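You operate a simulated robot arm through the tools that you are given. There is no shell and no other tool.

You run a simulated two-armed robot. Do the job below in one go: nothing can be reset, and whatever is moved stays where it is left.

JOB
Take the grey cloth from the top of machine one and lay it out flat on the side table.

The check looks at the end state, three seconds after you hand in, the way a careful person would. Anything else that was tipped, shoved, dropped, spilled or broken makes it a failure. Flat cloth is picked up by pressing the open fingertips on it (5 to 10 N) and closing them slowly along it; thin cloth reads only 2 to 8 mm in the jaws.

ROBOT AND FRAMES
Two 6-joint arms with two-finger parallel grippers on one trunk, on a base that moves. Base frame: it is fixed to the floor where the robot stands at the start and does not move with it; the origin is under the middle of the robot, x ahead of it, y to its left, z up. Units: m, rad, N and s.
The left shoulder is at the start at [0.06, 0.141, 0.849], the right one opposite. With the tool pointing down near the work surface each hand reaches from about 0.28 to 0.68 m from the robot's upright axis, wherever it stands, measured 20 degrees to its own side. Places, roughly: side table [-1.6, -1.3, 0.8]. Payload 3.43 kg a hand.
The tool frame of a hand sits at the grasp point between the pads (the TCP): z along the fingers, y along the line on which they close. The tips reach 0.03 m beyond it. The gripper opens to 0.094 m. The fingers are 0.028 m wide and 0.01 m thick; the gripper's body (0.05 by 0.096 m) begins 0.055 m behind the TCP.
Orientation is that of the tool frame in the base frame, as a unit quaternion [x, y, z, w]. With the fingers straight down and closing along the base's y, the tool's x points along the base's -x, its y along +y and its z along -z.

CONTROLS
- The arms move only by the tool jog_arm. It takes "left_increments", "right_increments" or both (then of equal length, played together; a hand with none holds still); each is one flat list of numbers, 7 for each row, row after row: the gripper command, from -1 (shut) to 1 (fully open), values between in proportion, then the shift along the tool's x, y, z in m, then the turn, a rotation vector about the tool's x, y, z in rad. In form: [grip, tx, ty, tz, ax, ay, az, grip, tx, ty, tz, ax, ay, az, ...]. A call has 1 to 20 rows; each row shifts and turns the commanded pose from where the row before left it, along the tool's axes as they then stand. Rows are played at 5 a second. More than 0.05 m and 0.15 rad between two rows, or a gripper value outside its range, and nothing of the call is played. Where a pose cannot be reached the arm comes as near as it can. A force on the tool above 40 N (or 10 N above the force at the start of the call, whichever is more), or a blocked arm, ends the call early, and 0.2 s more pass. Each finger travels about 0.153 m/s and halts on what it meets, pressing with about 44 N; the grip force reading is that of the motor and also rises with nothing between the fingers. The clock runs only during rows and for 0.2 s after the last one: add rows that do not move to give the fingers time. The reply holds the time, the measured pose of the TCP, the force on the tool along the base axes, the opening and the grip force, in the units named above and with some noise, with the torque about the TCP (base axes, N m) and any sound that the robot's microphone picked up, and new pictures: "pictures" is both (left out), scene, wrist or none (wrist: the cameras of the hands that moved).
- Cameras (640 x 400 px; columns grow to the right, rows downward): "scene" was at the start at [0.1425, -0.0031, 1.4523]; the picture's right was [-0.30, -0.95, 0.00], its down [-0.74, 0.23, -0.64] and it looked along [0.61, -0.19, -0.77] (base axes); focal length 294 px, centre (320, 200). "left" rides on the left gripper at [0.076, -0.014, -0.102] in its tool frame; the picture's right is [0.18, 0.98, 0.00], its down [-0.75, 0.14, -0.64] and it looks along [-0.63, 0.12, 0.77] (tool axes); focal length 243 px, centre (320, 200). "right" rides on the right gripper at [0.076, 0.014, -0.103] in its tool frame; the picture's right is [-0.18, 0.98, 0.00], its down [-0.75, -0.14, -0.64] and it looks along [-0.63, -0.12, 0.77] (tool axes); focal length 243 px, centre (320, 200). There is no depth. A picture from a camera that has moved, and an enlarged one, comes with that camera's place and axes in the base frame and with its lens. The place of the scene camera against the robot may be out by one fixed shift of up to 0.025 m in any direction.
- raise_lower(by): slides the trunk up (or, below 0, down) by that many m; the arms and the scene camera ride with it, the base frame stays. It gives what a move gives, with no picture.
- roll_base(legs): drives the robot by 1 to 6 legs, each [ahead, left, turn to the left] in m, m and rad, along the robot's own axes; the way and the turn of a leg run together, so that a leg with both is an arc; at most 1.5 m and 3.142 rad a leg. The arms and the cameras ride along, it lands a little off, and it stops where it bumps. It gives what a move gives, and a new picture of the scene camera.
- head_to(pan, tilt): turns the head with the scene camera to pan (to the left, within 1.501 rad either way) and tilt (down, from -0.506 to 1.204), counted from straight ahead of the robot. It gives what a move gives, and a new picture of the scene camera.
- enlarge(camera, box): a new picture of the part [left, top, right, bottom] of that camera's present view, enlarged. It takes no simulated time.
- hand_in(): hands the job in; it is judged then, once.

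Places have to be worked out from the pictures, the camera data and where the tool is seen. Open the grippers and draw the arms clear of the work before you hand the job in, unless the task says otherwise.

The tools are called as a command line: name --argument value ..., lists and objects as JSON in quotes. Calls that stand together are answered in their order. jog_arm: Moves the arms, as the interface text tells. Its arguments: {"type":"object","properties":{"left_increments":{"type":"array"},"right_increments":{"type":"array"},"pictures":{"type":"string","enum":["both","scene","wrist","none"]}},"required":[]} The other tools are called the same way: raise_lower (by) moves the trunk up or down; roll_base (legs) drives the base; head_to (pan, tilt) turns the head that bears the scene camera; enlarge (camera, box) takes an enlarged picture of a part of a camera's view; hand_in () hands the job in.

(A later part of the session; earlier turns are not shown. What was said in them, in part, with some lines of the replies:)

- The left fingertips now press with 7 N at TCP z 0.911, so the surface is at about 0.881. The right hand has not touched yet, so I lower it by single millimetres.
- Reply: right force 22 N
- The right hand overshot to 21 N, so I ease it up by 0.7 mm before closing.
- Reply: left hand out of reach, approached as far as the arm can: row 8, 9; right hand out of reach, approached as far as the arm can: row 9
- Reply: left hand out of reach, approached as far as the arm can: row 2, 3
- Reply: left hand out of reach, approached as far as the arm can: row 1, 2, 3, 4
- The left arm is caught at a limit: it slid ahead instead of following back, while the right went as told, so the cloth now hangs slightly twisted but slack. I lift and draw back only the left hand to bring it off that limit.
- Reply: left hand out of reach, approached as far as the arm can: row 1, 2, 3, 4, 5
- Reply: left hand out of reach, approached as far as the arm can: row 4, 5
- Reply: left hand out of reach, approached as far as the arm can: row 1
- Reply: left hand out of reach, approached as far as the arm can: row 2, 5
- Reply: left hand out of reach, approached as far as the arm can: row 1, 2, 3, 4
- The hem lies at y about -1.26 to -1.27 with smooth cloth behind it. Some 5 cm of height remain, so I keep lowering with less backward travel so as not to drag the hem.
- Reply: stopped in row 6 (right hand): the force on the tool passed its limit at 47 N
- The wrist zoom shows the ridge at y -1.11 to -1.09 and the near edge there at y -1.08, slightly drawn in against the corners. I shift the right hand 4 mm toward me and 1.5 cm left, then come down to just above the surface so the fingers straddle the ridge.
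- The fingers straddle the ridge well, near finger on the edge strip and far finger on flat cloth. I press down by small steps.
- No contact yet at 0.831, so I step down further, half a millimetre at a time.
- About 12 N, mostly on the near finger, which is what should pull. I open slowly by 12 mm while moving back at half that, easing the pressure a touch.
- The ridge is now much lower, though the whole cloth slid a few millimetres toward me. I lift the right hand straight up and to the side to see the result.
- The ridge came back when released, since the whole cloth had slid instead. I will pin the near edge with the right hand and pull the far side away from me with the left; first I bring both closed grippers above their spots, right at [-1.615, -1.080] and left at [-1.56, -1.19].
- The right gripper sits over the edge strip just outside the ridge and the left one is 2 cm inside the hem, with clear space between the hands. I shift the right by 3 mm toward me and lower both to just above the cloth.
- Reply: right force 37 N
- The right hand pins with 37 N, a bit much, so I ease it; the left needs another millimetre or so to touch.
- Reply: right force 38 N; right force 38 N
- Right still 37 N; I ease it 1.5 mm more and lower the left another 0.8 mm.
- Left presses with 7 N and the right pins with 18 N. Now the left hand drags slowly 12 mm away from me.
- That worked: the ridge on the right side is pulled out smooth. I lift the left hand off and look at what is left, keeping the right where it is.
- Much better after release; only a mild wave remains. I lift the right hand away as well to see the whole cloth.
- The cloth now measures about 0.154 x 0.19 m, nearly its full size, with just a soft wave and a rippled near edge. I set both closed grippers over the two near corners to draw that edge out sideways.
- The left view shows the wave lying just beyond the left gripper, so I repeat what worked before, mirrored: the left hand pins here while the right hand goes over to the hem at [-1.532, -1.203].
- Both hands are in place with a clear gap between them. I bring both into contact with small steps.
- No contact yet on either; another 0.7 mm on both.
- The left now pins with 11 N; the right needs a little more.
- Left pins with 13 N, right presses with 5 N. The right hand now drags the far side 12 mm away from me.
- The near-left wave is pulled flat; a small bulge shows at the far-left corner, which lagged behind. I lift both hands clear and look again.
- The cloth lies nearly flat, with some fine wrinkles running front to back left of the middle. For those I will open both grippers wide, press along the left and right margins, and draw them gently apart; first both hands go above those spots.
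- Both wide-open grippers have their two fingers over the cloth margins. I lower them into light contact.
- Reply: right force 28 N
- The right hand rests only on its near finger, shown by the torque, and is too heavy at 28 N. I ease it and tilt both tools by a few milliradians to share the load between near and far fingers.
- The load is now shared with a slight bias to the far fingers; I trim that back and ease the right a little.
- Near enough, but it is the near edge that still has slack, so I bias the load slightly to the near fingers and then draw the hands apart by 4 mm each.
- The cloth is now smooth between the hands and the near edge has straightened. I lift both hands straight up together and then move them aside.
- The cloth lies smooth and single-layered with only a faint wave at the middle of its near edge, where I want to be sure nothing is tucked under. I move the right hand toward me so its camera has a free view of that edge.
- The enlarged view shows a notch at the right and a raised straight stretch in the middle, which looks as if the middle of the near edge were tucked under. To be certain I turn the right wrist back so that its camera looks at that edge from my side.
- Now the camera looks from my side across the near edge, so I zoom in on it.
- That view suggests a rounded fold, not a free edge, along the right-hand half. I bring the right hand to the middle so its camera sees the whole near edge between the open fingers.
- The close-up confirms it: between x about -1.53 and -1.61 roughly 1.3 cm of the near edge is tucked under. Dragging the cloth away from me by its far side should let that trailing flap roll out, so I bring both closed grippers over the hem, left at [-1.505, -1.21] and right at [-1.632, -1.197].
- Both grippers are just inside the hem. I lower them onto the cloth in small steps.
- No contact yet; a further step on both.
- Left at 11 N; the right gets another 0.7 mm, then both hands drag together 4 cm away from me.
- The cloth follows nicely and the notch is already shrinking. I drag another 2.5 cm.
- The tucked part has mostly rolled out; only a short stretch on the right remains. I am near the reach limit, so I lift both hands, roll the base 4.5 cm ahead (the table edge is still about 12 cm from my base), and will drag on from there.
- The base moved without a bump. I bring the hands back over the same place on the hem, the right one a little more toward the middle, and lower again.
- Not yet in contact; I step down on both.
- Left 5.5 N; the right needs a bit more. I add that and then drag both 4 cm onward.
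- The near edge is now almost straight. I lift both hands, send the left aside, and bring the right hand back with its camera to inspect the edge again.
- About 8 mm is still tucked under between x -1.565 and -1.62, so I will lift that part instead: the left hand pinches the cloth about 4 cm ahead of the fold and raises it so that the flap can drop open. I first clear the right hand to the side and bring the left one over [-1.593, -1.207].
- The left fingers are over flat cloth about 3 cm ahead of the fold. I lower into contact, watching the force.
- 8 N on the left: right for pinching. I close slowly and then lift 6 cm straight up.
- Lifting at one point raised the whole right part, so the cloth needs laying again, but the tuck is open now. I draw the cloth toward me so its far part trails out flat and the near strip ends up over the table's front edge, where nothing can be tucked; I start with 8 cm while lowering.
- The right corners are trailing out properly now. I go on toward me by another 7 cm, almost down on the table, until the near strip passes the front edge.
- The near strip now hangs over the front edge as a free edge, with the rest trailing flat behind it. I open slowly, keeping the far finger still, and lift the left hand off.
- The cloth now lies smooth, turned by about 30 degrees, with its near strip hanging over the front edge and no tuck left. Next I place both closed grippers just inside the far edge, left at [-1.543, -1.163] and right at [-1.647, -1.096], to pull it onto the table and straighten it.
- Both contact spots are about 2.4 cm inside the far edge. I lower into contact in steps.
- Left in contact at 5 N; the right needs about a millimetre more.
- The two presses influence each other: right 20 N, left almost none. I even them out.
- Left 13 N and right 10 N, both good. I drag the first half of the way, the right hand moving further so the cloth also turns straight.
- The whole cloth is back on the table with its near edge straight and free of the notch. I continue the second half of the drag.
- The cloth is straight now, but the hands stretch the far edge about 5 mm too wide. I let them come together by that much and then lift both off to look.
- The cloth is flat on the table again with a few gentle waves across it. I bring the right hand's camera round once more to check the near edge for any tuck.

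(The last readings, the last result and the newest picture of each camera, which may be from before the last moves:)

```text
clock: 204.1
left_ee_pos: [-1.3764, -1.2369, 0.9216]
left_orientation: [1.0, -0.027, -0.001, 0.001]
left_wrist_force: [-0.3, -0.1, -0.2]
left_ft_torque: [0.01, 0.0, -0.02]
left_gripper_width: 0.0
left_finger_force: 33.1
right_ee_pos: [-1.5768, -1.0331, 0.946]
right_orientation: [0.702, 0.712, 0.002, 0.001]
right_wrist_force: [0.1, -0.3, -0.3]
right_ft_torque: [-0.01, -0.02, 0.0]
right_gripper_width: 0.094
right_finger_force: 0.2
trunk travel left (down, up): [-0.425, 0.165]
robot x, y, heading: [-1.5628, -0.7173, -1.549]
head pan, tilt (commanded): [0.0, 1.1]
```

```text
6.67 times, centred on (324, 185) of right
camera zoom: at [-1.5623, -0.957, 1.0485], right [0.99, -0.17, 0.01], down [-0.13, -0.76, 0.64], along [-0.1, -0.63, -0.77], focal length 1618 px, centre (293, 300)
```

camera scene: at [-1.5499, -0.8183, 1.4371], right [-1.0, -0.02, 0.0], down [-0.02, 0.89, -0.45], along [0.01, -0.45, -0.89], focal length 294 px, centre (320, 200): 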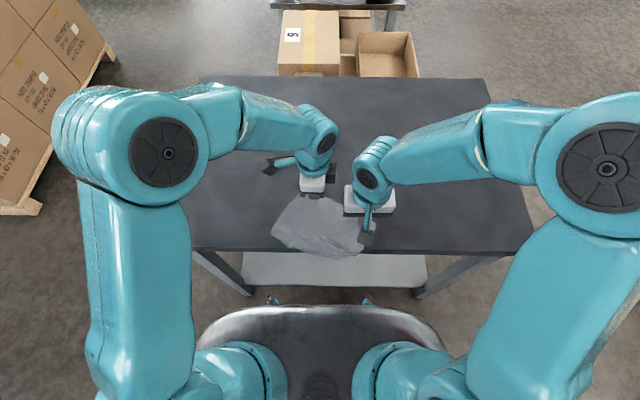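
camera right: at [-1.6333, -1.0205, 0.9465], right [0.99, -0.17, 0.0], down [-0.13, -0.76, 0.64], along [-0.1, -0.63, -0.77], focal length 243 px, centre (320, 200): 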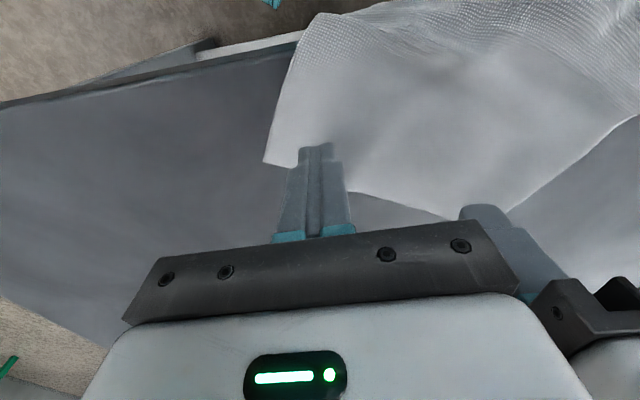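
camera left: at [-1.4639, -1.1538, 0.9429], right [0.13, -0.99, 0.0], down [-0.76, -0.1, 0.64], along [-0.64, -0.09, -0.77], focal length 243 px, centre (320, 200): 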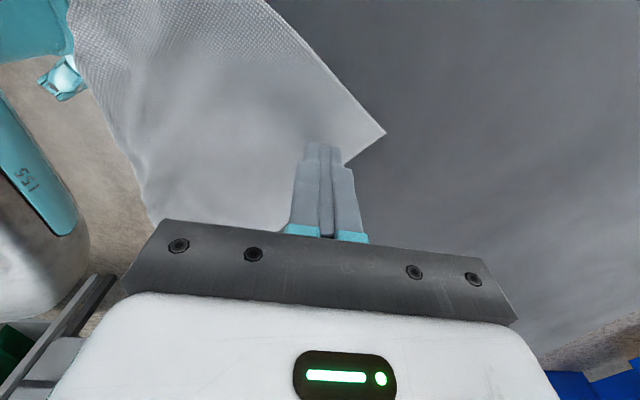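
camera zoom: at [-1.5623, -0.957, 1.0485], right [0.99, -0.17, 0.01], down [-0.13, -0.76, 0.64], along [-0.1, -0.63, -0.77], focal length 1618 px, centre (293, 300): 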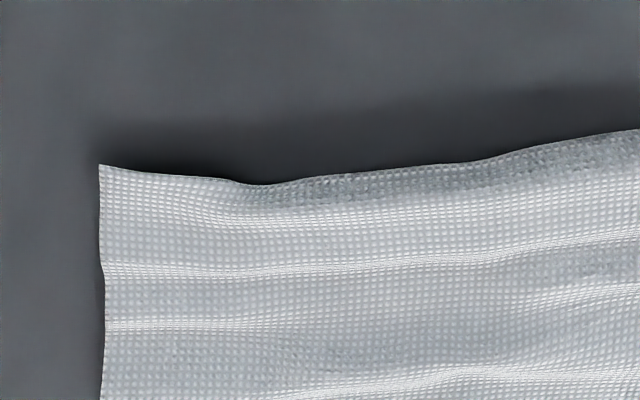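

The near edge is now a clean free edge with no tuck left, so only shallow waves remain. I will pin that edge with the right hand's wide-open fingers, which press at two spots 10 cm apart, and pull the far side away with the left; first the right hand goes into place.

jog_arm --right_increments '[1, -0.0291, 0.008, 0, 0, 0, 0, 1, -0.0291, 0.008, 0, 0, 0, 0, 1, -0.0291, 0.008, 0, 0, 0, 0, 1, -0.0291, 0.008, 0, 0, 0, 0, 1, 0, 0, 0, 0, 0, 0.072, 1, 0, 0, 0, 0, 0, 0.072, 1, 0, 0, 0.03, 0, 0, 0, 1, 0, 0, 0.03, 0, 0, 0, 1, 0, 0, 0.025, 0, 0, 0, 1, 0, 0, 0.016, 0, 0, 0, 1, 0, 0, 0, 0, 0, 0]' --pictures "wrist"

enlarge --camera "scene" --box '[240, 130, 400, 230]'

```text
clock: 206.4
left_ee_pos: [-1.3764, -1.236, 0.9211]
left_orientation: [1.0, -0.027, 0.0, 0.0]
left_wrist_force: [0.3, -0.4, -0.1]
left_ft_torque: [0.04, 0.03, 0.0]
left_gripper_width: 0.0002
left_finger_force: 32.7
right_ee_pos: [-1.5419, -1.1474, 0.8451]
right_orientation: [0.752, 0.66, 0.002, 0.002]
right_wrist_force: [-0.1, -0.6, -1.1]
right_ft_torque: [0.03, 0.01, -0.02]
right_gripper_width: 0.094
right_finger_force: 0.0
trunk travel left (down, up): [-0.425, 0.165]
robot x, y, heading: [-1.5648, -0.7159, -1.554]
head pan, tilt (commanded): [0.0, 1.1]
camera right: at [-1.5173, -1.0744, 0.9483], right [0.95, -0.31, 0.0], down [-0.24, -0.73, 0.64], along [-0.19, -0.61, -0.77], focal length 243 px, centre (320, 200)
```

right: 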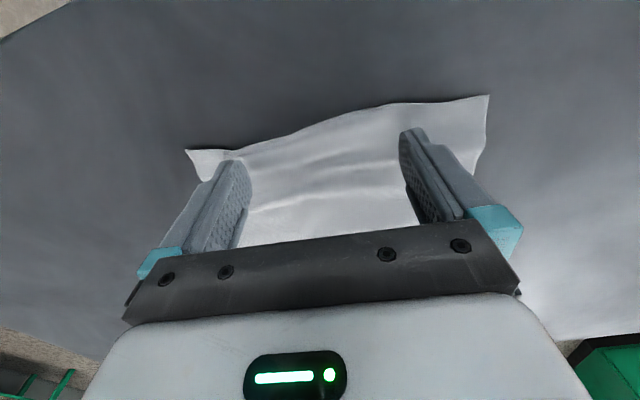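

```text
4.00 times, centred on (320, 180) of scene
camera zoom: at [-1.5502, -0.8185, 1.4371], right [-1.0, -0.02, 0.0], down [-0.02, 0.89, -0.45], along [0.01, -0.45, -0.89], focal length 1176 px, centre (320, 280)
```

zoom: 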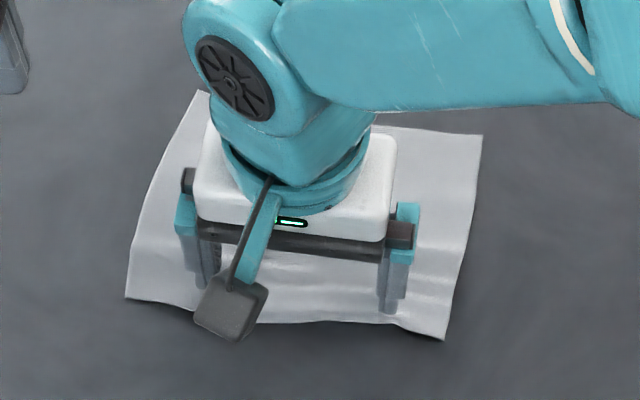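

The right hand's two fingers are over the near edge, each about 1 cm inside it. I bring the left gripper over the far edge at [-1.515, -1.258] while the right goes down into light contact.

jog_arm --left_increments '[-1, -0.0274, 0.0059, 0, 0, 0, 0, -1, -0.0274, 0.0059, 0, 0, 0, 0, -1, -0.0274, 0.0059, 0, 0, 0, 0, -1, -0.0274, 0.0059, 0, 0, 0, 0, -1, -0.0274, 0.0059, 0, 0, 0, 0, -1, 0, 0, 0.025, 0, 0, 0, -1, 0, 0, 0.025, 0, 0, 0, -1, 0, 0, 0.02, 0, 0, 0, -1, 0, 0, 0.008, 0, 0, 0, -1, 0, 0, 0, 0, 0, 0]' --right_increments '[1, 0, 0, 0.006, 0, 0, 0, 1, 0, 0, 0.004, 0, 0, 0, 1, 0, 0, 0.002, 0, 0, 0, 1, 0, 0, 0.001, 0, 0, 0, 1, 0, 0, 0, 0, 0, 0, 1, 0, 0, 0, 0, 0, 0, 1, 0, 0, 0, 0, 0, 0, 1, 0, 0, 0, 0, 0, 0, 1, 0, 0, 0, 0, 0, 0, 1, 0, 0, 0, 0, 0, 0]' --pictures "none"

enlarge --camera "left" --box '[100, 0, 420, 200]'

enlarge --camera "scene" --box '[200, 60, 440, 210]'

```text
clock: 208.7
left_ee_pos: [-1.5129, -1.258, 0.8441]
left_orientation: [1.0, -0.027, -0.001, 0.002]
left_wrist_force: [-0.2, 0.2, -0.6]
left_ft_torque: [0.02, -0.01, 0.03]
left_gripper_width: 0.0
left_finger_force: 32.6
right_ee_pos: [-1.5404, -1.147, 0.8321]
right_orientation: [0.751, 0.66, 0.002, 0.001]
right_wrist_force: [0.1, 0.1, -0.1]
right_ft_torque: [0.0, 0.04, 0.02]
right_gripper_width: 0.094
right_finger_force: 0.1
trunk travel left (down, up): [-0.425, 0.165]
robot x, y, heading: [-1.5598, -0.7128, -1.551]
head pan, tilt (commanded): [0.0, 1.1]
```

```text
2.00 times, centred on (260, 100) of left
camera zoom: at [-1.437, -1.2478, 0.9454], right [0.13, -0.99, 0.0], down [-0.76, -0.1, 0.64], along [-0.64, -0.08, -0.77], focal length 485 px, centre (440, 400)
```

zoom: 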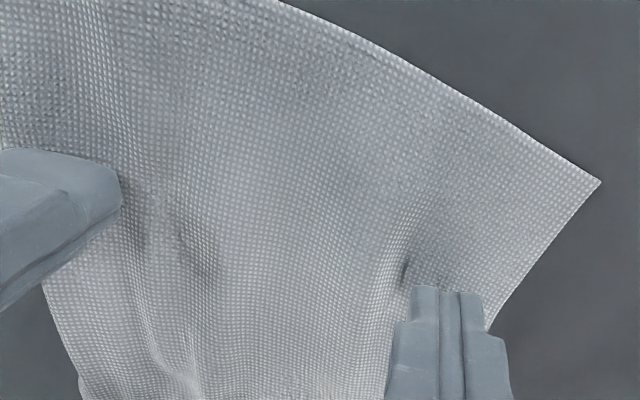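

```text
2.67 times, centred on (320, 135) of scene
camera zoom: at [-1.5496, -0.8191, 1.437], right [-1.0, -0.02, 0.0], down [-0.02, 0.89, -0.45], along [0.01, -0.45, -0.89], focal length 784 px, centre (320, 373)
```

zoom: 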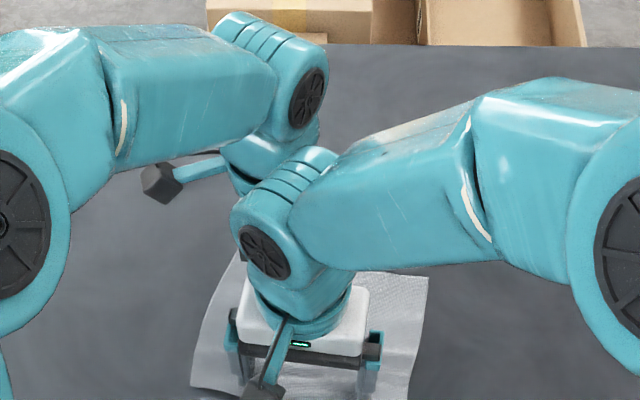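

The arms clear each other. I bring both into contact step by step.

jog_arm --left_increments '[-1, 0, 0, 0.006, 0, 0, 0, -1, 0, 0, 0.005, 0, 0, 0, -1, 0, 0, 0, 0, 0, 0]' --right_increments '[1, 0, 0, 0.001, 0, 0, 0, 1, 0, 0, 0.0008, 0, 0, 0, 1, 0, 0, 0, 0, 0, 0]' --pictures "none"

jog_arm --left_increments '[-1, 0, 0, 0.001, 0, 0, 0, -1, 0, 0, 0, 0, 0, 0]' --right_increments '[1, 0, 0, 0.0005, 0, 0, 0, 1, 0, 0, 0, 0, 0, 0]' --pictures "none"

```text
clock: 209.4
left_ee_pos: [-1.5151, -1.257, 0.8336]
left_orientation: [1.0, -0.027, -0.001, 0.001]
left_wrist_force: [0.1, -0.2, 0.3]
left_ft_torque: [0.04, 0.0, -0.03]
left_gripper_width: 0.0
left_finger_force: 32.7
right_ee_pos: [-1.5417, -1.1465, 0.8309]
right_orientation: [0.751, 0.66, 0.002, 0.002]
right_wrist_force: [-0.8, 0.6, 11.3]
right_ft_torque: [0.14, 0.6, -0.04]
right_gripper_width: 0.094
right_finger_force: 0.1
trunk travel left (down, up): [-0.425, 0.165]
robot x, y, heading: [-1.5625, -0.717, -1.554]
head pan, tilt (commanded): [0.0, 1.1]
```

```text
clock: 210.1
left_ee_pos: [-1.5165, -1.2564, 0.8331]
left_orientation: [1.0, -0.028, -0.001, 0.001]
left_wrist_force: [0.1, -0.1, -0.5]
left_ft_torque: [0.01, 0.0, 0.01]
left_gripper_width: 0.0002
left_finger_force: 33.0
right_ee_pos: [-1.5415, -1.1478, 0.831]
right_orientation: [0.751, 0.66, 0.002, 0.003]
right_wrist_force: [-0.1, -2.1, 27.5]
right_ft_torque: [0.27, 1.38, 0.05]
right_gripper_width: 0.094
right_finger_force: 0.1
trunk travel left (down, up): [-0.425, 0.165]
robot x, y, heading: [-1.5625, -0.7189, -1.549]
head pan, tilt (commanded): [0.0, 1.1]
```

The right hand rests on only one of its fingers, as the torque shows, so I tilt it slightly to share the load and ease it; the left goes a little lower.

jog_arm --left_increments '[-1, 0, 0, 0.001, 0, 0, 0, -1, 0, 0, 0, 0, 0, 0]' --right_increments '[1, 0, 0, -0.0006, 0.008, 0, 0, 1, 0, 0, 0, 0, 0, 0]' --pictures "none"

```text
clock: 210.7
left_ee_pos: [-1.5151, -1.257, 0.8307]
left_orientation: [1.0, -0.027, 0.0, 0.002]
left_wrist_force: [1.6, 0.0, 0.6]
left_ft_torque: [-0.01, 0.02, 0.01]
left_gripper_width: 0.0
left_finger_force: 33.5
right_ee_pos: [-1.5409, -1.1487, 0.8309]
right_orientation: [0.751, 0.66, -0.001, 0.0]
right_wrist_force: [0.8, -0.4, 23.4]
right_ft_torque: [0.09, -0.54, 0.07]
right_gripper_width: 0.0939
right_finger_force: 0.0
trunk travel left (down, up): [-0.425, 0.165]
robot x, y, heading: [-1.5628, -0.7166, -1.552]
head pan, tilt (commanded): [0.0, 1.1]
```

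Balanced now at 23 N. The left needs a bit more to make contact.

jog_arm --left_increments '[-1, 0, 0, 0.0008, 0, 0, 0, -1, 0, 0, 0, 0, 0, 0]' --right_increments '[1, 0, 0, -0.0003, -0.001, 0, 0, 1, 0, 0, 0, 0, 0, 0]' --pictures "none"

jog_arm --left_increments '[-1, 0, 0, 0.0006, 0, 0, 0, -1, 0, 0, 0, 0, 0, 0]' --pictures "none"

```text
clock: 211.2
left_ee_pos: [-1.5154, -1.2572, 0.8307]
left_orientation: [1.0, -0.028, -0.001, 0.002]
left_wrist_force: [0.6, 0.7, 7.3]
left_ft_torque: [-0.01, 0.0, 0.01]
left_gripper_width: 0.0
left_finger_force: 33.1
right_ee_pos: [-1.5407, -1.1461, 0.8306]
right_orientation: [0.752, 0.66, 0.0, -0.001]
right_wrist_force: [1.9, -3.3, 17.3]
right_ft_torque: [-0.03, -0.64, -0.13]
right_gripper_width: 0.0938
right_finger_force: 0.1
trunk travel left (down, up): [-0.425, 0.165]
robot x, y, heading: [-1.5605, -0.7166, -1.55]
head pan, tilt (commanded): [0.0, 1.1]
```

```text
clock: 211.8
left_ee_pos: [-1.5151, -1.2569, 0.8314]
left_orientation: [1.0, -0.027, -0.001, 0.002]
left_wrist_force: [0.5, 2.8, 17.1]
left_ft_torque: [0.06, -0.01, 0.01]
left_gripper_width: 0.0001
left_finger_force: 32.7
right_ee_pos: [-1.5417, -1.1457, 0.8308]
right_orientation: [0.751, 0.66, -0.001, 0.0]
right_wrist_force: [0.1, -2.0, 12.8]
right_ft_torque: [-0.05, -0.56, -0.11]
right_gripper_width: 0.0941
right_finger_force: 0.0
trunk travel left (down, up): [-0.425, 0.165]
robot x, y, heading: [-1.5615, -0.7161, -1.558]
head pan, tilt (commanded): [0.0, 1.1]
```

Left 17 N, right 13 N: I ease the left, firm up the right, and drag the far side 12 mm away.

jog_arm --left_increments '[-1, 0, 0, -0.0005, 0, 0, 0, -1, 0, 0, 0, 0, 0, 0, -1, 0, 0.0015, 0, 0, 0, 0, -1, 0, 0.0015, 0, 0, 0, 0, -1, 0, 0.0015, 0, 0, 0, 0, -1, 0, 0.0015, 0, 0, 0, 0, -1, 0, 0.0015, 0, 0, 0, 0, -1, 0, 0.0015, 0, 0, 0, 0, -1, 0, 0.0015, 0, 0, 0, 0, -1, 0, 0.0015, 0, 0, 0, 0, -1, 0, 0, 0, 0, 0, 0]' --right_increments '[1, 0, 0, 0.0003, -0.001, 0, 0, 1, 0, 0, 0, 0, 0, 0, 1, 0, 0, 0, 0, 0, 0, 1, 0, 0, 0, 0, 0, 0, 1, 0, 0, 0, 0, 0, 0, 1, 0, 0, 0, 0, 0, 0, 1, 0, 0, 0, 0, 0, 0, 1, 0, 0, 0, 0, 0, 0, 1, 0, 0, 0, 0, 0, 0, 1, 0, 0, 0, 0, 0, 0, 1, 0, 0, 0, 0, 0, 0]' --pictures "none"

enlarge --camera "left" --box '[100, 0, 420, 200]'

enlarge --camera "right" --box '[180, 60, 500, 260]'

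```text
clock: 214.2
left_ee_pos: [-1.5164, -1.2694, 0.8325]
left_orientation: [1.0, -0.027, -0.001, 0.002]
left_wrist_force: [0.5, 4.5, 25.9]
left_ft_torque: [0.17, -0.06, 0.0]
left_gripper_width: 0.0
left_finger_force: 32.9
right_ee_pos: [-1.5419, -1.1459, 0.832]
right_orientation: [0.751, 0.66, 0.0, 0.001]
right_wrist_force: [-0.2, -0.1, 1.1]
right_ft_torque: [-0.02, -0.06, -0.03]
right_gripper_width: 0.0941
right_finger_force: 0.1
trunk travel left (down, up): [-0.425, 0.165]
robot x, y, heading: [-1.5617, -0.7151, -1.555]
head pan, tilt (commanded): [0.0, 1.1]
```

```text
2.00 times, centred on (260, 100) of left
camera zoom: at [-1.4397, -1.2592, 0.9331], right [0.13, -0.99, 0.0], down [-0.76, -0.1, 0.64], along [-0.64, -0.09, -0.77], focal length 485 px, centre (440, 400)
```

zoom: 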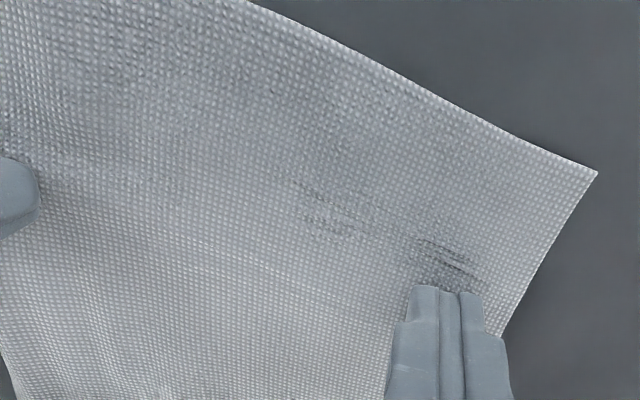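

```text
2.00 times, centred on (340, 160) of right
camera zoom: at [-1.5163, -1.0728, 0.9334], right [0.95, -0.31, 0.0], down [-0.24, -0.73, 0.64], along [-0.2, -0.61, -0.77], focal length 485 px, centre (280, 280)
```

zoom: 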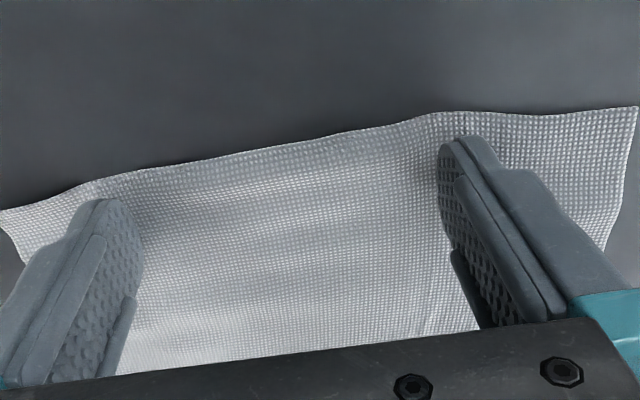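

The left half and the near edge are now smooth and straight. I lift the left hand first, then the right, and look at the whole.

jog_arm --left_increments '[-1, 0, 0, -0.004, 0, 0, 0, -1, 0, 0, -0.012, 0, 0, 0, -1, 0, 0, -0.025, 0, 0, 0, -1, 0, 0, -0.03, 0, 0, 0, -1, 0.03, 0, -0.02, 0, 0, 0, -1, 0.03, -0.005, 0, 0, 0, 0, -1, 0.03, -0.005, 0, 0, 0, 0, -1, 0.03, -0.005, 0, 0, 0, 0, -1, 0, 0, 0, 0, 0, 0, -1, 0, 0, 0, 0, 0, 0, -1, 0, 0, 0, 0, 0, 0, -1, 0, 0, 0, 0, 0, 0, -1, 0, 0, 0, 0, 0, 0, -1, 0, 0, 0, 0, 0, 0]' --right_increments '[1, 0, 0, 0, 0, 0, 0, 1, 0, 0, 0, 0, 0, 0, 1, 0, 0, 0, 0, 0, 0, 1, 0, 0, 0, 0, 0, 0, 1, 0, 0, 0, 0, 0, 0, 1, 0, 0, -0.004, 0, 0, 0, 1, 0, 0, -0.012, 0, 0, 0, 1, 0, 0, -0.025, 0, 0, 0, 1, 0.01, 0, -0.03, 0, 0, 0, 1, 0.03, -0.01, -0.02, 0, 0, 0, 1, 0.03, -0.03, 0, 0, 0, 0, 1, 0.02, -0.04, 0, 0, 0, 0, 1, 0, -0.04, 0, 0, 0, 0, 1, 0, -0.04, 0, 0, 0, 0]' --pictures "none"

enlarge --camera "scene" --box '[240, 130, 400, 230]'

enlarge --camera "left" --box '[100, 30, 420, 230]'

```text
clock: 217.2
left_ee_pos: [-1.395, -1.2616, 0.9217]
left_orientation: [1.0, -0.027, 0.0, 0.001]
left_wrist_force: [0.1, 1.0, 0.8]
left_ft_torque: [-0.01, -0.05, 0.03]
left_gripper_width: 0.0001
left_finger_force: 32.8
right_ee_pos: [-1.6887, -1.0376, 0.9196]
right_orientation: [0.751, 0.66, 0.0, 0.0]
right_wrist_force: [-1.0, 0.5, -0.3]
right_ft_torque: [0.01, -0.02, 0.01]
right_gripper_width: 0.0938
right_finger_force: 0.3
trunk travel left (down, up): [-0.425, 0.165]
robot x, y, heading: [-1.5604, -0.715, -1.558]
head pan, tilt (commanded): [0.0, 1.1]
```

```text
4.00 times, centred on (320, 180) of scene
camera zoom: at [-1.5508, -0.8176, 1.4372], right [-1.0, -0.02, 0.0], down [-0.01, 0.89, -0.46], along [0.01, -0.46, -0.89], focal length 1176 px, centre (320, 280)
```

zoom: 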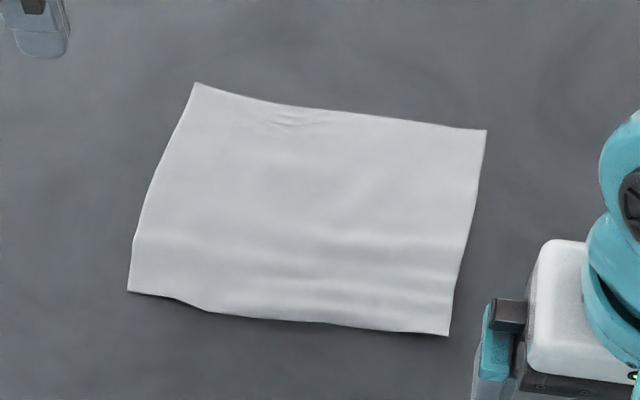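

```text
2.00 times, centred on (260, 130) of left
camera zoom: at [-1.3192, -1.2519, 1.023], right [0.13, -0.99, 0.0], down [-0.76, -0.1, 0.64], along [-0.64, -0.09, -0.77], focal length 485 px, centre (440, 340)
```

zoom: 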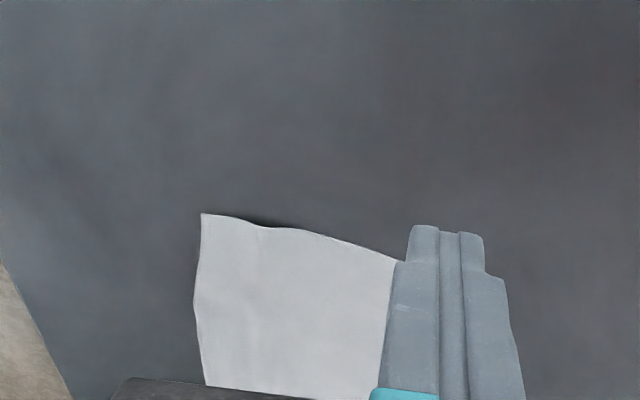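

The cloth is now a full rectangle with a clean near edge; only its right half still holds shallow waves (right side 0.150 m against 0.158 m on the left). I repeat the pin-and-pull there, right hand at the near-right edge and left hand at the far edge.

jog_arm --left_increments '[-1, -0.0256, 0.0026, 0, 0, 0, 0, -1, -0.0256, 0.0026, 0, 0, 0, 0, -1, -0.0256, 0.0026, 0, 0, 0, 0, -1, -0.0256, 0.0026, 0, 0, 0, 0, -1, -0.0256, 0.0026, 0, 0, 0, 0, -1, -0.0256, 0.0026, 0, 0, 0, 0, -1, -0.0256, 0.0026, 0, 0, 0, 0, -1, 0, 0, 0.03, 0, 0, 0, -1, 0, 0, 0.03, 0, 0, 0, -1, 0, 0, 0.018, 0, 0, 0, -1, 0, 0, 0, 0, 0, 0]' --right_increments '[0.064, -0.02, 0.0235, 0, 0, 0, 0, 0.064, -0.02, 0.0235, 0, 0, 0, 0, 0.064, -0.02, 0.0235, 0, 0, 0, 0, 0.064, -0.02, 0.0235, 0, 0, 0, 0, 0.064, -0.02, 0.0235, 0, 0, 0, 0, 0.064, 0, 0, 0.025, 0, 0, 0, 0.064, 0, 0, 0.025, 0, 0, 0, 0.064, 0, 0, 0.024, 0, 0, 0, 0.064, 0, 0, 0, 0, 0, 0, 0.064, 0, 0, 0, 0, 0, 0, 0.064, 0, 0, 0, 0, 0, 0]' --pictures "wrist"

```text
clock: 219.7
left_ee_pos: [-1.5752, -1.2701, 0.8445]
left_orientation: [1.0, -0.027, 0.0, 0.002]
left_wrist_force: [-0.1, 1.1, -0.2]
left_ft_torque: [0.01, 0.01, 0.0]
left_gripper_width: 0.0
left_finger_force: 33.1
right_ee_pos: [-1.5853, -1.1521, 0.8461]
right_orientation: [0.752, 0.66, 0.001, 0.0]
right_wrist_force: [-0.3, 0.4, -0.2]
right_ft_torque: [0.0, 0.02, 0.02]
right_gripper_width: 0.05
right_finger_force: 0.0
trunk travel left (down, up): [-0.425, 0.165]
robot x, y, heading: [-1.562, -0.7152, -1.557]
head pan, tilt (commanded): [0.0, 1.1]
camera right: at [-1.5589, -1.0792, 0.9493], right [0.95, -0.31, 0.0], down [-0.24, -0.73, 0.64], along [-0.2, -0.61, -0.77], focal length 243 px, centre (320, 200)
camera left: at [-1.498, -1.2605, 0.9456], right [0.13, -0.99, 0.0], down [-0.76, -0.1, 0.64], along [-0.64, -0.09, -0.77], focal length 243 px, centre (320, 200)
```

right: 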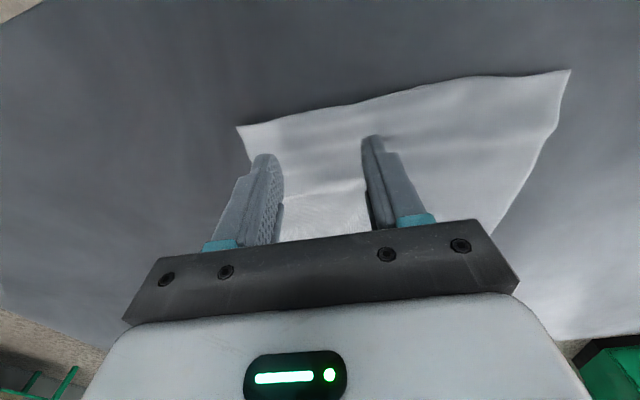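
left: 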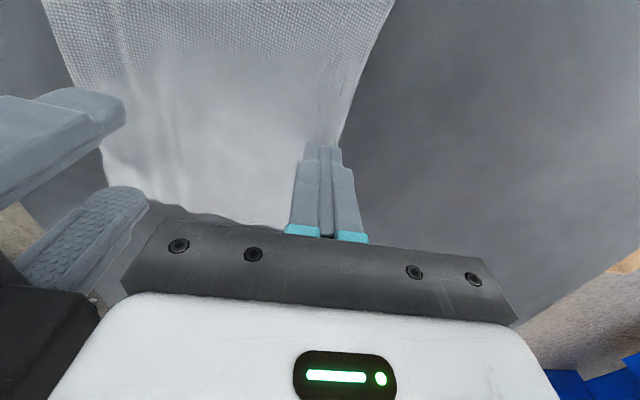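

Both are placed well; the left is only 8 mm inside the hem, so I shift it 5 mm toward me and lower both into contact.

jog_arm --left_increments '[-1, 0, -0.005, 0.005, 0, 0, 0, -1, 0, 0, 0.006, 0, 0, 0, -1, 0, 0, 0.0015, 0, 0, 0, -1, 0, 0, 0, 0, 0, 0]' --right_increments '[0.064, 0, 0, 0.007, 0, 0, 0, 0.064, 0, 0, 0.006, 0, 0, 0, 0.064, 0, 0, 0.0015, 0, 0, 0, 0.064, 0, 0, 0, 0, 0, 0]' --pictures "none"

jog_arm --left_increments '[-1, 0, 0, 0.0008, 0, 0, 0, -1, 0, 0, 0, 0, 0, 0]' --right_increments '[0.064, 0, 0, 0.0008, 0, 0, 0, 0.064, 0, 0, 0, 0, 0, 0]' --pictures "none"

```text
clock: 220.7
left_ee_pos: [-1.5751, -1.2652, 0.8319]
left_orientation: [1.0, -0.027, -0.001, 0.002]
left_wrist_force: [0.9, 0.5, 6.4]
left_ft_torque: [-0.05, -0.02, -0.01]
left_gripper_width: 0.0
left_finger_force: 33.3
right_ee_pos: [-1.5845, -1.1511, 0.8323]
right_orientation: [0.751, 0.66, 0.0, -0.001]
right_wrist_force: [-0.1, -0.2, -0.6]
right_ft_torque: [-0.01, -0.03, -0.03]
right_gripper_width: 0.05
right_finger_force: 0.0
trunk travel left (down, up): [-0.425, 0.165]
robot x, y, heading: [-1.5619, -0.7166, -1.552]
head pan, tilt (commanded): [0.0, 1.1]
```

```text
clock: 221.2
left_ee_pos: [-1.5751, -1.266, 0.8317]
left_orientation: [1.0, -0.027, -0.002, 0.003]
left_wrist_force: [-0.6, -1.9, 15.5]
left_ft_torque: [-0.1, 0.0, 0.0]
left_gripper_width: 0.0
left_finger_force: 33.4
right_ee_pos: [-1.5842, -1.1509, 0.8325]
right_orientation: [0.751, 0.66, 0.0, -0.001]
right_wrist_force: [0.4, 0.2, 0.3]
right_ft_torque: [0.03, -0.01, 0.0]
right_gripper_width: 0.0501
right_finger_force: 0.1
trunk travel left (down, up): [-0.425, 0.165]
robot x, y, heading: [-1.5569, -0.7179, -1.554]
head pan, tilt (commanded): [0.0, 1.1]
```

Left 15 N, right not yet touching. I ease the left and lower the right.

jog_arm --left_increments '[-1, 0, 0, -0.0006, 0, 0, 0, -1, 0, 0, 0, 0, 0, 0]' --right_increments '[0.064, 0, 0, 0.0012, 0, 0, 0, 0.064, 0, 0, 0, 0, 0, 0]' --pictures "none"

jog_arm --right_increments '[0.064, 0, 0, 0.0006, 0, 0, 0, 0.064, 0, 0, 0, 0, 0, 0]' --pictures "none"

```text
clock: 221.8
left_ee_pos: [-1.5751, -1.2654, 0.8303]
left_orientation: [1.0, -0.027, -0.001, 0.003]
left_wrist_force: [-0.2, -2.8, 18.2]
left_ft_torque: [-0.18, 0.0, 0.0]
left_gripper_width: 0.0
left_finger_force: 32.9
right_ee_pos: [-1.5822, -1.1515, 0.8324]
right_orientation: [0.751, 0.661, -0.001, 0.0]
right_wrist_force: [0.3, 0.3, 1.7]
right_ft_torque: [-0.02, 0.04, -0.04]
right_gripper_width: 0.0497
right_finger_force: 0.1
trunk travel left (down, up): [-0.425, 0.165]
robot x, y, heading: [-1.5619, -0.7145, -1.55]
head pan, tilt (commanded): [0.0, 1.1]
```

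```text
clock: 222.4
left_ee_pos: [-1.5749, -1.2653, 0.8303]
left_orientation: [1.0, -0.027, -0.001, 0.002]
left_wrist_force: [-1.2, -4.3, 20.7]
left_ft_torque: [-0.19, -0.02, 0.02]
left_gripper_width: 0.0
left_finger_force: 32.6
right_ee_pos: [-1.5836, -1.1498, 0.8312]
right_orientation: [0.752, 0.66, 0.0, -0.001]
right_wrist_force: [-0.2, -1.3, 7.4]
right_ft_torque: [0.0, 0.08, 0.0]
right_gripper_width: 0.05
right_finger_force: 0.0
trunk travel left (down, up): [-0.425, 0.165]
robot x, y, heading: [-1.5627, -0.7101, -1.549]
head pan, tilt (commanded): [0.0, 1.1]
```

Left 21 N, right 7 N: I shift the balance the other way before dragging.

jog_arm --left_increments '[-1, 0, 0, -0.0012, 0, 0, 0, -1, 0, 0, 0, 0, 0, 0]' --right_increments '[0.064, 0, 0, 0.0004, 0, 0, 0, 0.064, 0, 0, 0, 0, 0, 0]' --pictures "none"

```text
clock: 223.1
left_ee_pos: [-1.5746, -1.2632, 0.8313]
left_orientation: [1.0, -0.028, 0.0, 0.001]
left_wrist_force: [0.9, -2.2, 9.8]
left_ft_torque: [-0.12, -0.04, -0.01]
left_gripper_width: 0.0003
left_finger_force: 32.9
right_ee_pos: [-1.5842, -1.1514, 0.8315]
right_orientation: [0.751, 0.66, -0.001, 0.001]
right_wrist_force: [-1.9, 1.3, 18.9]
right_ft_torque: [0.12, 0.07, -0.01]
right_gripper_width: 0.0502
right_finger_force: 0.3
trunk travel left (down, up): [-0.425, 0.165]
robot x, y, heading: [-1.5578, -0.7153, -1.553]
head pan, tilt (commanded): [0.0, 1.1]
```

Left 10 N, right 19 N and evenly on both fingers. Now the left drags 11 mm away from me.

jog_arm --left_increments '[-1, 0, 0.0014, 0, 0, 0, 0, -1, 0, 0.0014, 0, 0, 0, 0, -1, 0, 0.0014, 0, 0, 0, 0, -1, 0, 0.0014, 0, 0, 0, 0, -1, 0, 0.0014, 0, 0, 0, 0, -1, 0, 0.0014, 0, 0, 0, 0, -1, 0, 0.0014, 0, 0, 0, 0, -1, 0, 0.0014, 0, 0, 0, 0, -1, 0, 0, 0, 0, 0, 0]' --pictures "none"

enlarge --camera "left" --box '[60, 0, 380, 200]'

enlarge --camera "right" --box '[200, 40, 520, 240]'

```text
clock: 225.1
left_ee_pos: [-1.5767, -1.276, 0.8315]
left_orientation: [1.0, -0.027, -0.001, 0.002]
left_wrist_force: [-0.7, 0.4, 0.1]
left_ft_torque: [-0.04, -0.02, 0.01]
left_gripper_width: 0.0002
left_finger_force: 33.1
right_ee_pos: [-1.5829, -1.1507, 0.8308]
right_orientation: [0.751, 0.66, 0.0, 0.0]
right_wrist_force: [-1.2, -1.1, 32.9]
right_ft_torque: [0.15, 0.15, 0.05]
right_gripper_width: 0.0499
right_finger_force: 0.8
trunk travel left (down, up): [-0.425, 0.165]
robot x, y, heading: [-1.5587, -0.711, -1.553]
head pan, tilt (commanded): [0.0, 1.1]
```

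```text
2.00 times, centred on (220, 100) of left
camera zoom: at [-1.4988, -1.2658, 0.9341], right [0.13, -0.99, 0.0], down [-0.76, -0.1, 0.64], along [-0.64, -0.09, -0.77], focal length 485 px, centre (520, 400)
```

zoom: 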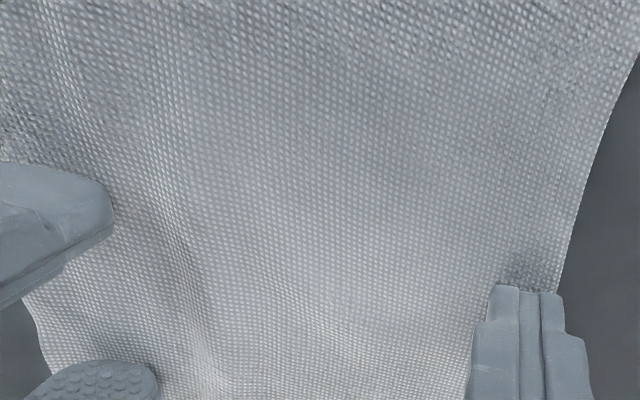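

```text
2.00 times, centred on (360, 140) of right
camera zoom: at [-1.5589, -1.0776, 0.9331], right [0.95, -0.31, 0.0], down [-0.24, -0.73, 0.64], along [-0.2, -0.61, -0.77], focal length 485 px, centre (240, 320)
```

zoom: 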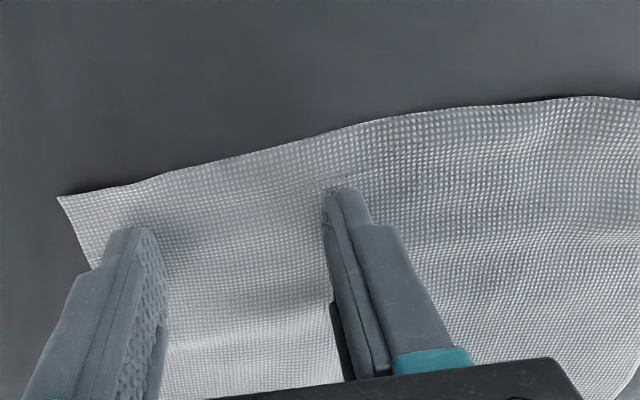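

The left lost its pressure on the way and slipped partly. I reset it 9 mm toward me with a small hop, ease the right, and press again.

jog_arm --left_increments '[-1, 0, 0, -0.004, 0, 0, 0, -1, 0, -0.009, 0, 0, 0, 0, -1, 0, 0, 0.004, 0, 0, 0, -1, 0, 0, 0.0006, 0, 0, 0, -1, 0, 0, 0, 0, 0, 0]' --right_increments '[0.064, 0, 0, 0, 0, 0, 0, 0.064, 0, 0, -0.0004, 0, 0, 0, 0.064, 0, 0, 0, 0, 0, 0, 0.064, 0, 0, 0, 0, 0, 0, 0.064, 0, 0, 0, 0, 0, 0]' --pictures "none"

```text
clock: 226.2
left_ee_pos: [-1.5738, -1.2667, 0.8308]
left_orientation: [1.0, -0.027, -0.001, 0.002]
left_wrist_force: [-0.2, 1.5, 7.6]
left_ft_torque: [0.03, 0.02, 0.0]
left_gripper_width: 0.0001
left_finger_force: 33.0
right_ee_pos: [-1.5844, -1.1506, 0.8303]
right_orientation: [0.751, 0.66, 0.0, 0.0]
right_wrist_force: [-0.4, -2.6, 22.2]
right_ft_torque: [-0.03, -0.08, -0.04]
right_gripper_width: 0.0501
right_finger_force: 0.2
trunk travel left (down, up): [-0.425, 0.165]
robot x, y, heading: [-1.5626, -0.7164, -1.557]
head pan, tilt (commanded): [0.0, 1.1]
```

Left 8 N, right 22 N. I drag again by 9 mm, adding a trace of downward motion to keep the pressure.

jog_arm --left_increments '[-1, 0, 0.0013, 0.0002, 0, 0, 0, -1, 0, 0.0013, 0.0001, 0, 0, 0, -1, 0, 0.0013, 0.0001, 0, 0, 0, -1, 0, 0.0013, 0.0001, 0, 0, 0, -1, 0, 0.0013, 0.0001, 0, 0, 0, -1, 0, 0.0013, 0.0001, 0, 0, 0, -1, 0, 0.0013, 0.0001, 0, 0, 0, -1, 0, 0, 0, 0, 0, 0]' --pictures "none"

enlarge --camera "left" --box '[60, 0, 380, 200]'

enlarge --camera "right" --box '[200, 40, 520, 240]'

```text
clock: 228.1
left_ee_pos: [-1.5757, -1.276, 0.8316]
left_orientation: [1.0, -0.026, -0.001, 0.001]
left_wrist_force: [0.6, 7.6, 18.3]
left_ft_torque: [0.18, -0.03, 0.02]
left_gripper_width: 0.0
left_finger_force: 33.4
right_ee_pos: [-1.5837, -1.1494, 0.831]
right_orientation: [0.751, 0.66, 0.0, -0.001]
right_wrist_force: [-1.3, -4.1, 7.9]
right_ft_torque: [-0.12, -0.01, -0.08]
right_gripper_width: 0.0496
right_finger_force: 0.0
trunk travel left (down, up): [-0.425, 0.165]
robot x, y, heading: [-1.5592, -0.7125, -1.556]
head pan, tilt (commanded): [0.0, 1.1]
```

```text
2.00 times, centred on (220, 100) of left
camera zoom: at [-1.4991, -1.2656, 0.9331], right [0.13, -0.99, 0.0], down [-0.76, -0.1, 0.64], along [-0.64, -0.09, -0.77], focal length 485 px, centre (520, 400)
```

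zoom: 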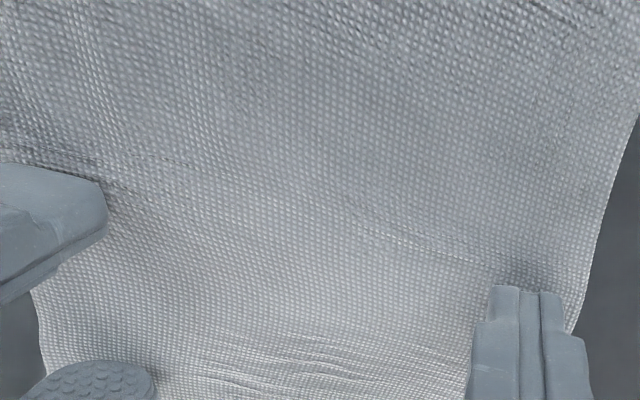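

```text
2.00 times, centred on (360, 140) of right
camera zoom: at [-1.5588, -1.0773, 0.9333], right [0.95, -0.31, 0.0], down [-0.24, -0.73, 0.64], along [-0.2, -0.61, -0.77], focal length 485 px, centre (240, 320)
```

zoom: 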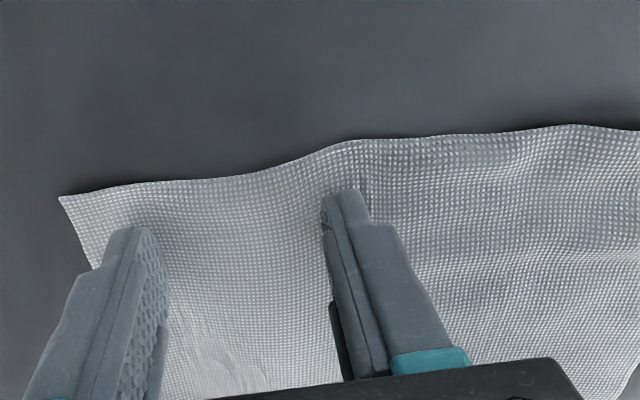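

The right half is now taut and flat. I relax the pull by 2 mm and lift both hands off.

jog_arm --left_increments '[-1, 0, -0.001, 0, 0, 0, 0, -1, 0, -0.001, 0, 0, 0, 0, -1, 0, 0, -0.004, 0, 0, 0, -1, 0, 0, -0.012, 0, 0, 0, -1, 0, 0, -0.025, 0, 0, 0, -1, 0, 0, -0.03, 0, 0, 0, -1, 0.03, 0, -0.02, 0, 0, 0, -1, 0.04, -0.003, 0, 0, 0, 0, -1, 0.04, -0.003, 0, 0, 0, 0, -1, 0.04, -0.003, 0, 0, 0, 0, -1, 0.02, 0, 0, 0, 0, 0, -1, 0, 0, 0, 0, 0, 0, -1, 0, 0, 0, 0, 0, 0, -1, 0, 0, 0, 0, 0, 0]' --right_increments '[0.064, 0, 0, 0, 0, 0, 0, 0.064, 0, 0, 0, 0, 0, 0, 0.064, 0, 0, 0, 0, 0, 0, 0.064, 0, 0, 0, 0, 0, 0, 0.064, 0, 0, 0, 0, 0, 0, 0.064, 0, 0, -0.004, 0, 0, 0, 0.064, 0, 0, -0.012, 0, 0, 0, 0.064, 0, 0, -0.025, 0, 0, 0, 0.064, 0.01, 0, -0.03, 0, 0, 0, 0.064, 0.03, -0.02, -0.02, 0, 0, 0, 0.064, 0.03, -0.03, 0, 0, 0, 0, 0.064, 0.02, -0.04, 0, 0, 0, 0, 0.064, 0, -0.04, 0, 0, 0, 0, 0.064, 0, 0, 0, 0, 0, 0]' --pictures "none"

enlarge --camera "scene" --box '[240, 130, 400, 230]'

enlarge --camera "right" --box '[360, 60, 640, 235]'

```text
clock: 231.1
left_ee_pos: [-1.4047, -1.2749, 0.9223]
left_orientation: [1.0, -0.026, -0.001, 0.001]
left_wrist_force: [0.8, -0.5, 0.1]
left_ft_torque: [-0.02, 0.02, 0.01]
left_gripper_width: 0.0001
left_finger_force: 32.7
right_ee_pos: [-1.701, -1.0468, 0.9227]
right_orientation: [0.751, 0.66, 0.0, -0.001]
right_wrist_force: [0.4, -0.8, -1.0]
right_ft_torque: [0.02, -0.01, 0.0]
right_gripper_width: 0.0498
right_finger_force: 0.1
trunk travel left (down, up): [-0.425, 0.165]
robot x, y, heading: [-1.5636, -0.7123, -1.555]
head pan, tilt (commanded): [0.0, 1.1]
```

```text
4.00 times, centred on (320, 180) of scene
camera zoom: at [-1.5493, -0.8189, 1.437], right [-1.0, -0.02, 0.0], down [-0.02, 0.89, -0.45], along [0.01, -0.45, -0.89], focal length 1176 px, centre (320, 280)
```

zoom: 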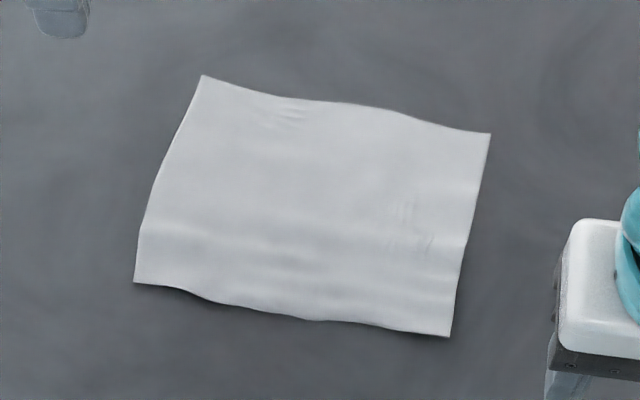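

```text
2.29 times, centred on (500, 148) of right
camera zoom: at [-1.6751, -0.9737, 1.0245], right [0.95, -0.31, 0.0], down [-0.24, -0.73, 0.64], along [-0.2, -0.61, -0.77], focal length 555 px, centre (-91, 320)
```

zoom: 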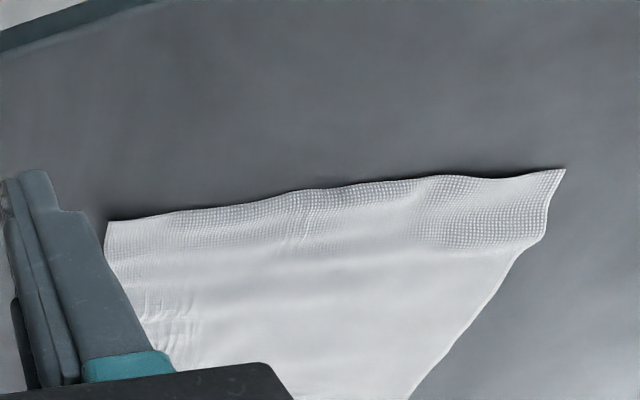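

The cloth now lies as a full, single-layer rectangle of about 0.19 x 0.155 m, well inside the table top, with only faint unevenness. I open both grippers and raise the arms clear.

jog_arm --left_increments '[0, 0.01, 0, -0.02, 0, 0, 0, 1, 0.02, -0.01, -0.02, 0, 0, 0, 1, 0.02, -0.02, -0.02, 0, 0, 0, 1, 0.02, -0.03, -0.02, 0, 0, 0, 1, 0, -0.03, -0.02, 0, 0, 0, 1, 0, -0.03, -0.02, 0, 0, 0, 1, 0, 0, 0, 0, 0, 0]' --right_increments '[0.5, 0, 0, -0.02, 0, 0, 0, 1, 0, 0, -0.02, 0, 0, 0, 1, 0, -0.02, -0.02, 0, 0, 0, 1, 0, -0.02, -0.02, 0, 0, 0, 1, 0, -0.02, -0.02, 0, 0, 0, 1, 0, 0, -0.02, 0, 0, 0, 1, 0, 0, 0, 0, 0, 0]' --pictures "scene"

enlarge --camera "scene" --box '[240, 130, 400, 230]'

```text
clock: 232.7
left_ee_pos: [-1.3292, -1.1603, 1.0409]
left_orientation: [1.0, -0.028, 0.0, 0.0]
left_wrist_force: [-0.2, -0.4, -0.6]
left_ft_torque: [0.0, 0.0, 0.01]
left_gripper_width: 0.094
left_finger_force: 0.0
right_ee_pos: [-1.7611, -1.0412, 1.0416]
right_orientation: [0.751, 0.66, 0.001, -0.001]
right_wrist_force: [0.5, 0.0, 1.0]
right_ft_torque: [0.03, 0.03, 0.0]
right_gripper_width: 0.0941
right_finger_force: 0.1
trunk travel left (down, up): [-0.425, 0.165]
robot x, y, heading: [-1.5597, -0.7173, -1.551]
head pan, tilt (commanded): [0.0, 1.1]
camera scene: at [-1.5511, -0.8211, 1.4368], right [-1.0, -0.02, 0.0], down [-0.01, 0.89, -0.45], along [0.01, -0.45, -0.89], focal length 294 px, centre (320, 200)
```

scene: 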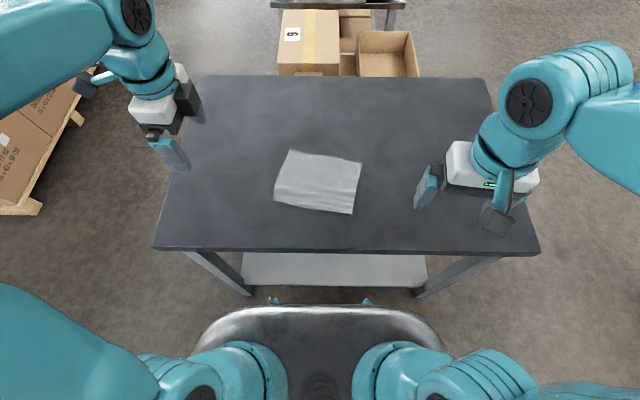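

```text
4.00 times, centred on (320, 180) of scene
camera zoom: at [-1.5511, -0.8211, 1.4368], right [-1.0, -0.02, 0.0], down [-0.01, 0.89, -0.45], along [0.01, -0.45, -0.89], focal length 1176 px, centre (320, 280)
```

zoom: 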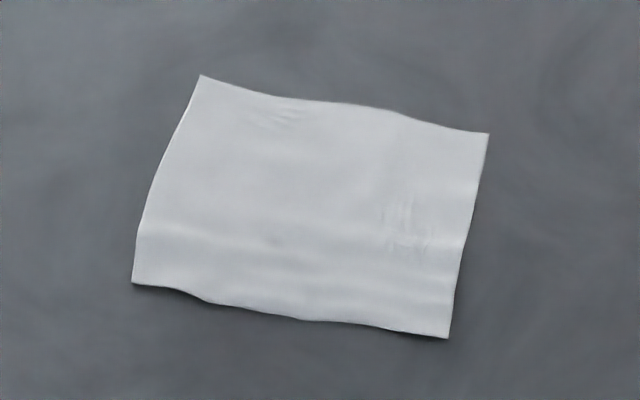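

The cloth lies flat in the middle of the table and nothing else has been disturbed. I roll the base back a little so the arms are fully clear of the table, and take a last look.

roll_base --legs '[[-0.25, 0, 0]]'

head_to --pan 0.0 --tilt 0.85

```text
clock: 236.5
left_ee_pos: [-1.3332, -0.9058, 1.0402]
left_orientation: [1.0, -0.027, 0.0, 0.0]
left_wrist_force: [-0.2, 0.8, 0.0]
left_ft_torque: [-0.01, -0.01, 0.01]
left_gripper_width: 0.0941
left_finger_force: 0.1
right_ee_pos: [-1.7656, -0.7863, 1.0422]
right_orientation: [0.752, 0.659, 0.001, -0.001]
right_wrist_force: [-1.0, 0.0, 0.4]
right_ft_torque: [0.01, 0.02, -0.01]
right_gripper_width: 0.0941
right_finger_force: 0.1
trunk travel left (down, up): [-0.425, 0.165]
robot x, y, heading: [-1.5616, -0.4635, -1.547]
head pan, tilt (commanded): [0.0, 1.1]
camera scene: at [-1.5551, -0.5637, 1.4371], right [-1.0, -0.02, 0.0], down [-0.02, 0.89, -0.45], along [0.01, -0.45, -0.89], focal length 294 px, centre (320, 200)
```

scene: 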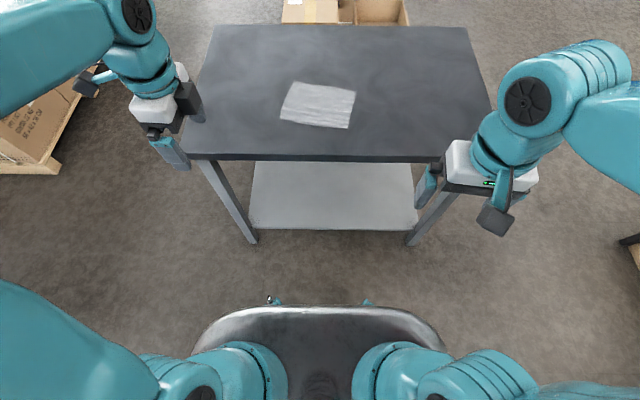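

```text
clock: 237.2
left_ee_pos: [-1.3322, -0.9056, 1.0406]
left_orientation: [1.0, -0.027, -0.002, 0.001]
left_wrist_force: [0.3, -0.9, 0.6]
left_ft_torque: [0.01, 0.02, -0.01]
left_gripper_width: 0.0943
left_finger_force: 0.0
right_ee_pos: [-1.7648, -0.7867, 1.0426]
right_orientation: [0.751, 0.661, 0.001, -0.001]
right_wrist_force: [1.0, 0.4, 0.0]
right_ft_torque: [0.01, 0.01, 0.02]
right_gripper_width: 0.0939
right_finger_force: 0.0
trunk travel left (down, up): [-0.425, 0.165]
robot x, y, heading: [-1.5645, -0.4603, -1.552]
head pan, tilt (commanded): [0.0, 0.85]
camera scene: at [-1.5541, -0.5791, 1.4547], right [-1.0, -0.02, 0.0], down [-0.01, 0.75, -0.66], along [0.01, -0.66, -0.75], focal length 294 px, centre (320, 200)
```

scene: 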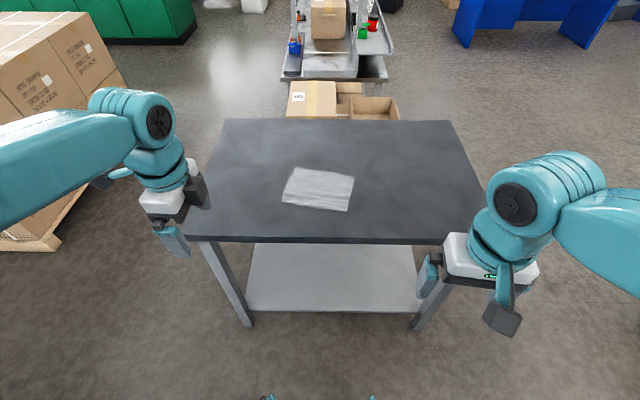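

The last view shows the cloth spread out flat in the middle of the side table, with both grippers open and both arms clear of it. I hand the job in.

hand_in

```text
The job is handed in.
```

I took the grey cloth from the top of machine one and laid it out on the side table, then handed the job in. I don't know the result of the check.

- **Cloth:** it lies as a single layer of about 0.19 x 0.15 m, close to the 0.20 x 0.16 m I measured on the machine. It is well inside the table top, about 7 cm or more from the front edge. A few shallow waves remain, mostly in the right half.
- **How it got there:** after the first laying, about 1.3 cm of the near edge was tucked under. I lifted the cloth, drew it over the table's front edge and pulled it back on. After that the edge was clean, and I stretched out most of the waves.
- **Everything else:** the base made no bumps, and I saw nothing tipped or shifted around machine one or the side table. I did not look back at machine one after driving away.
- **End position:** both grippers are open, the arms are clear of the table, and the base is rolled back from it.
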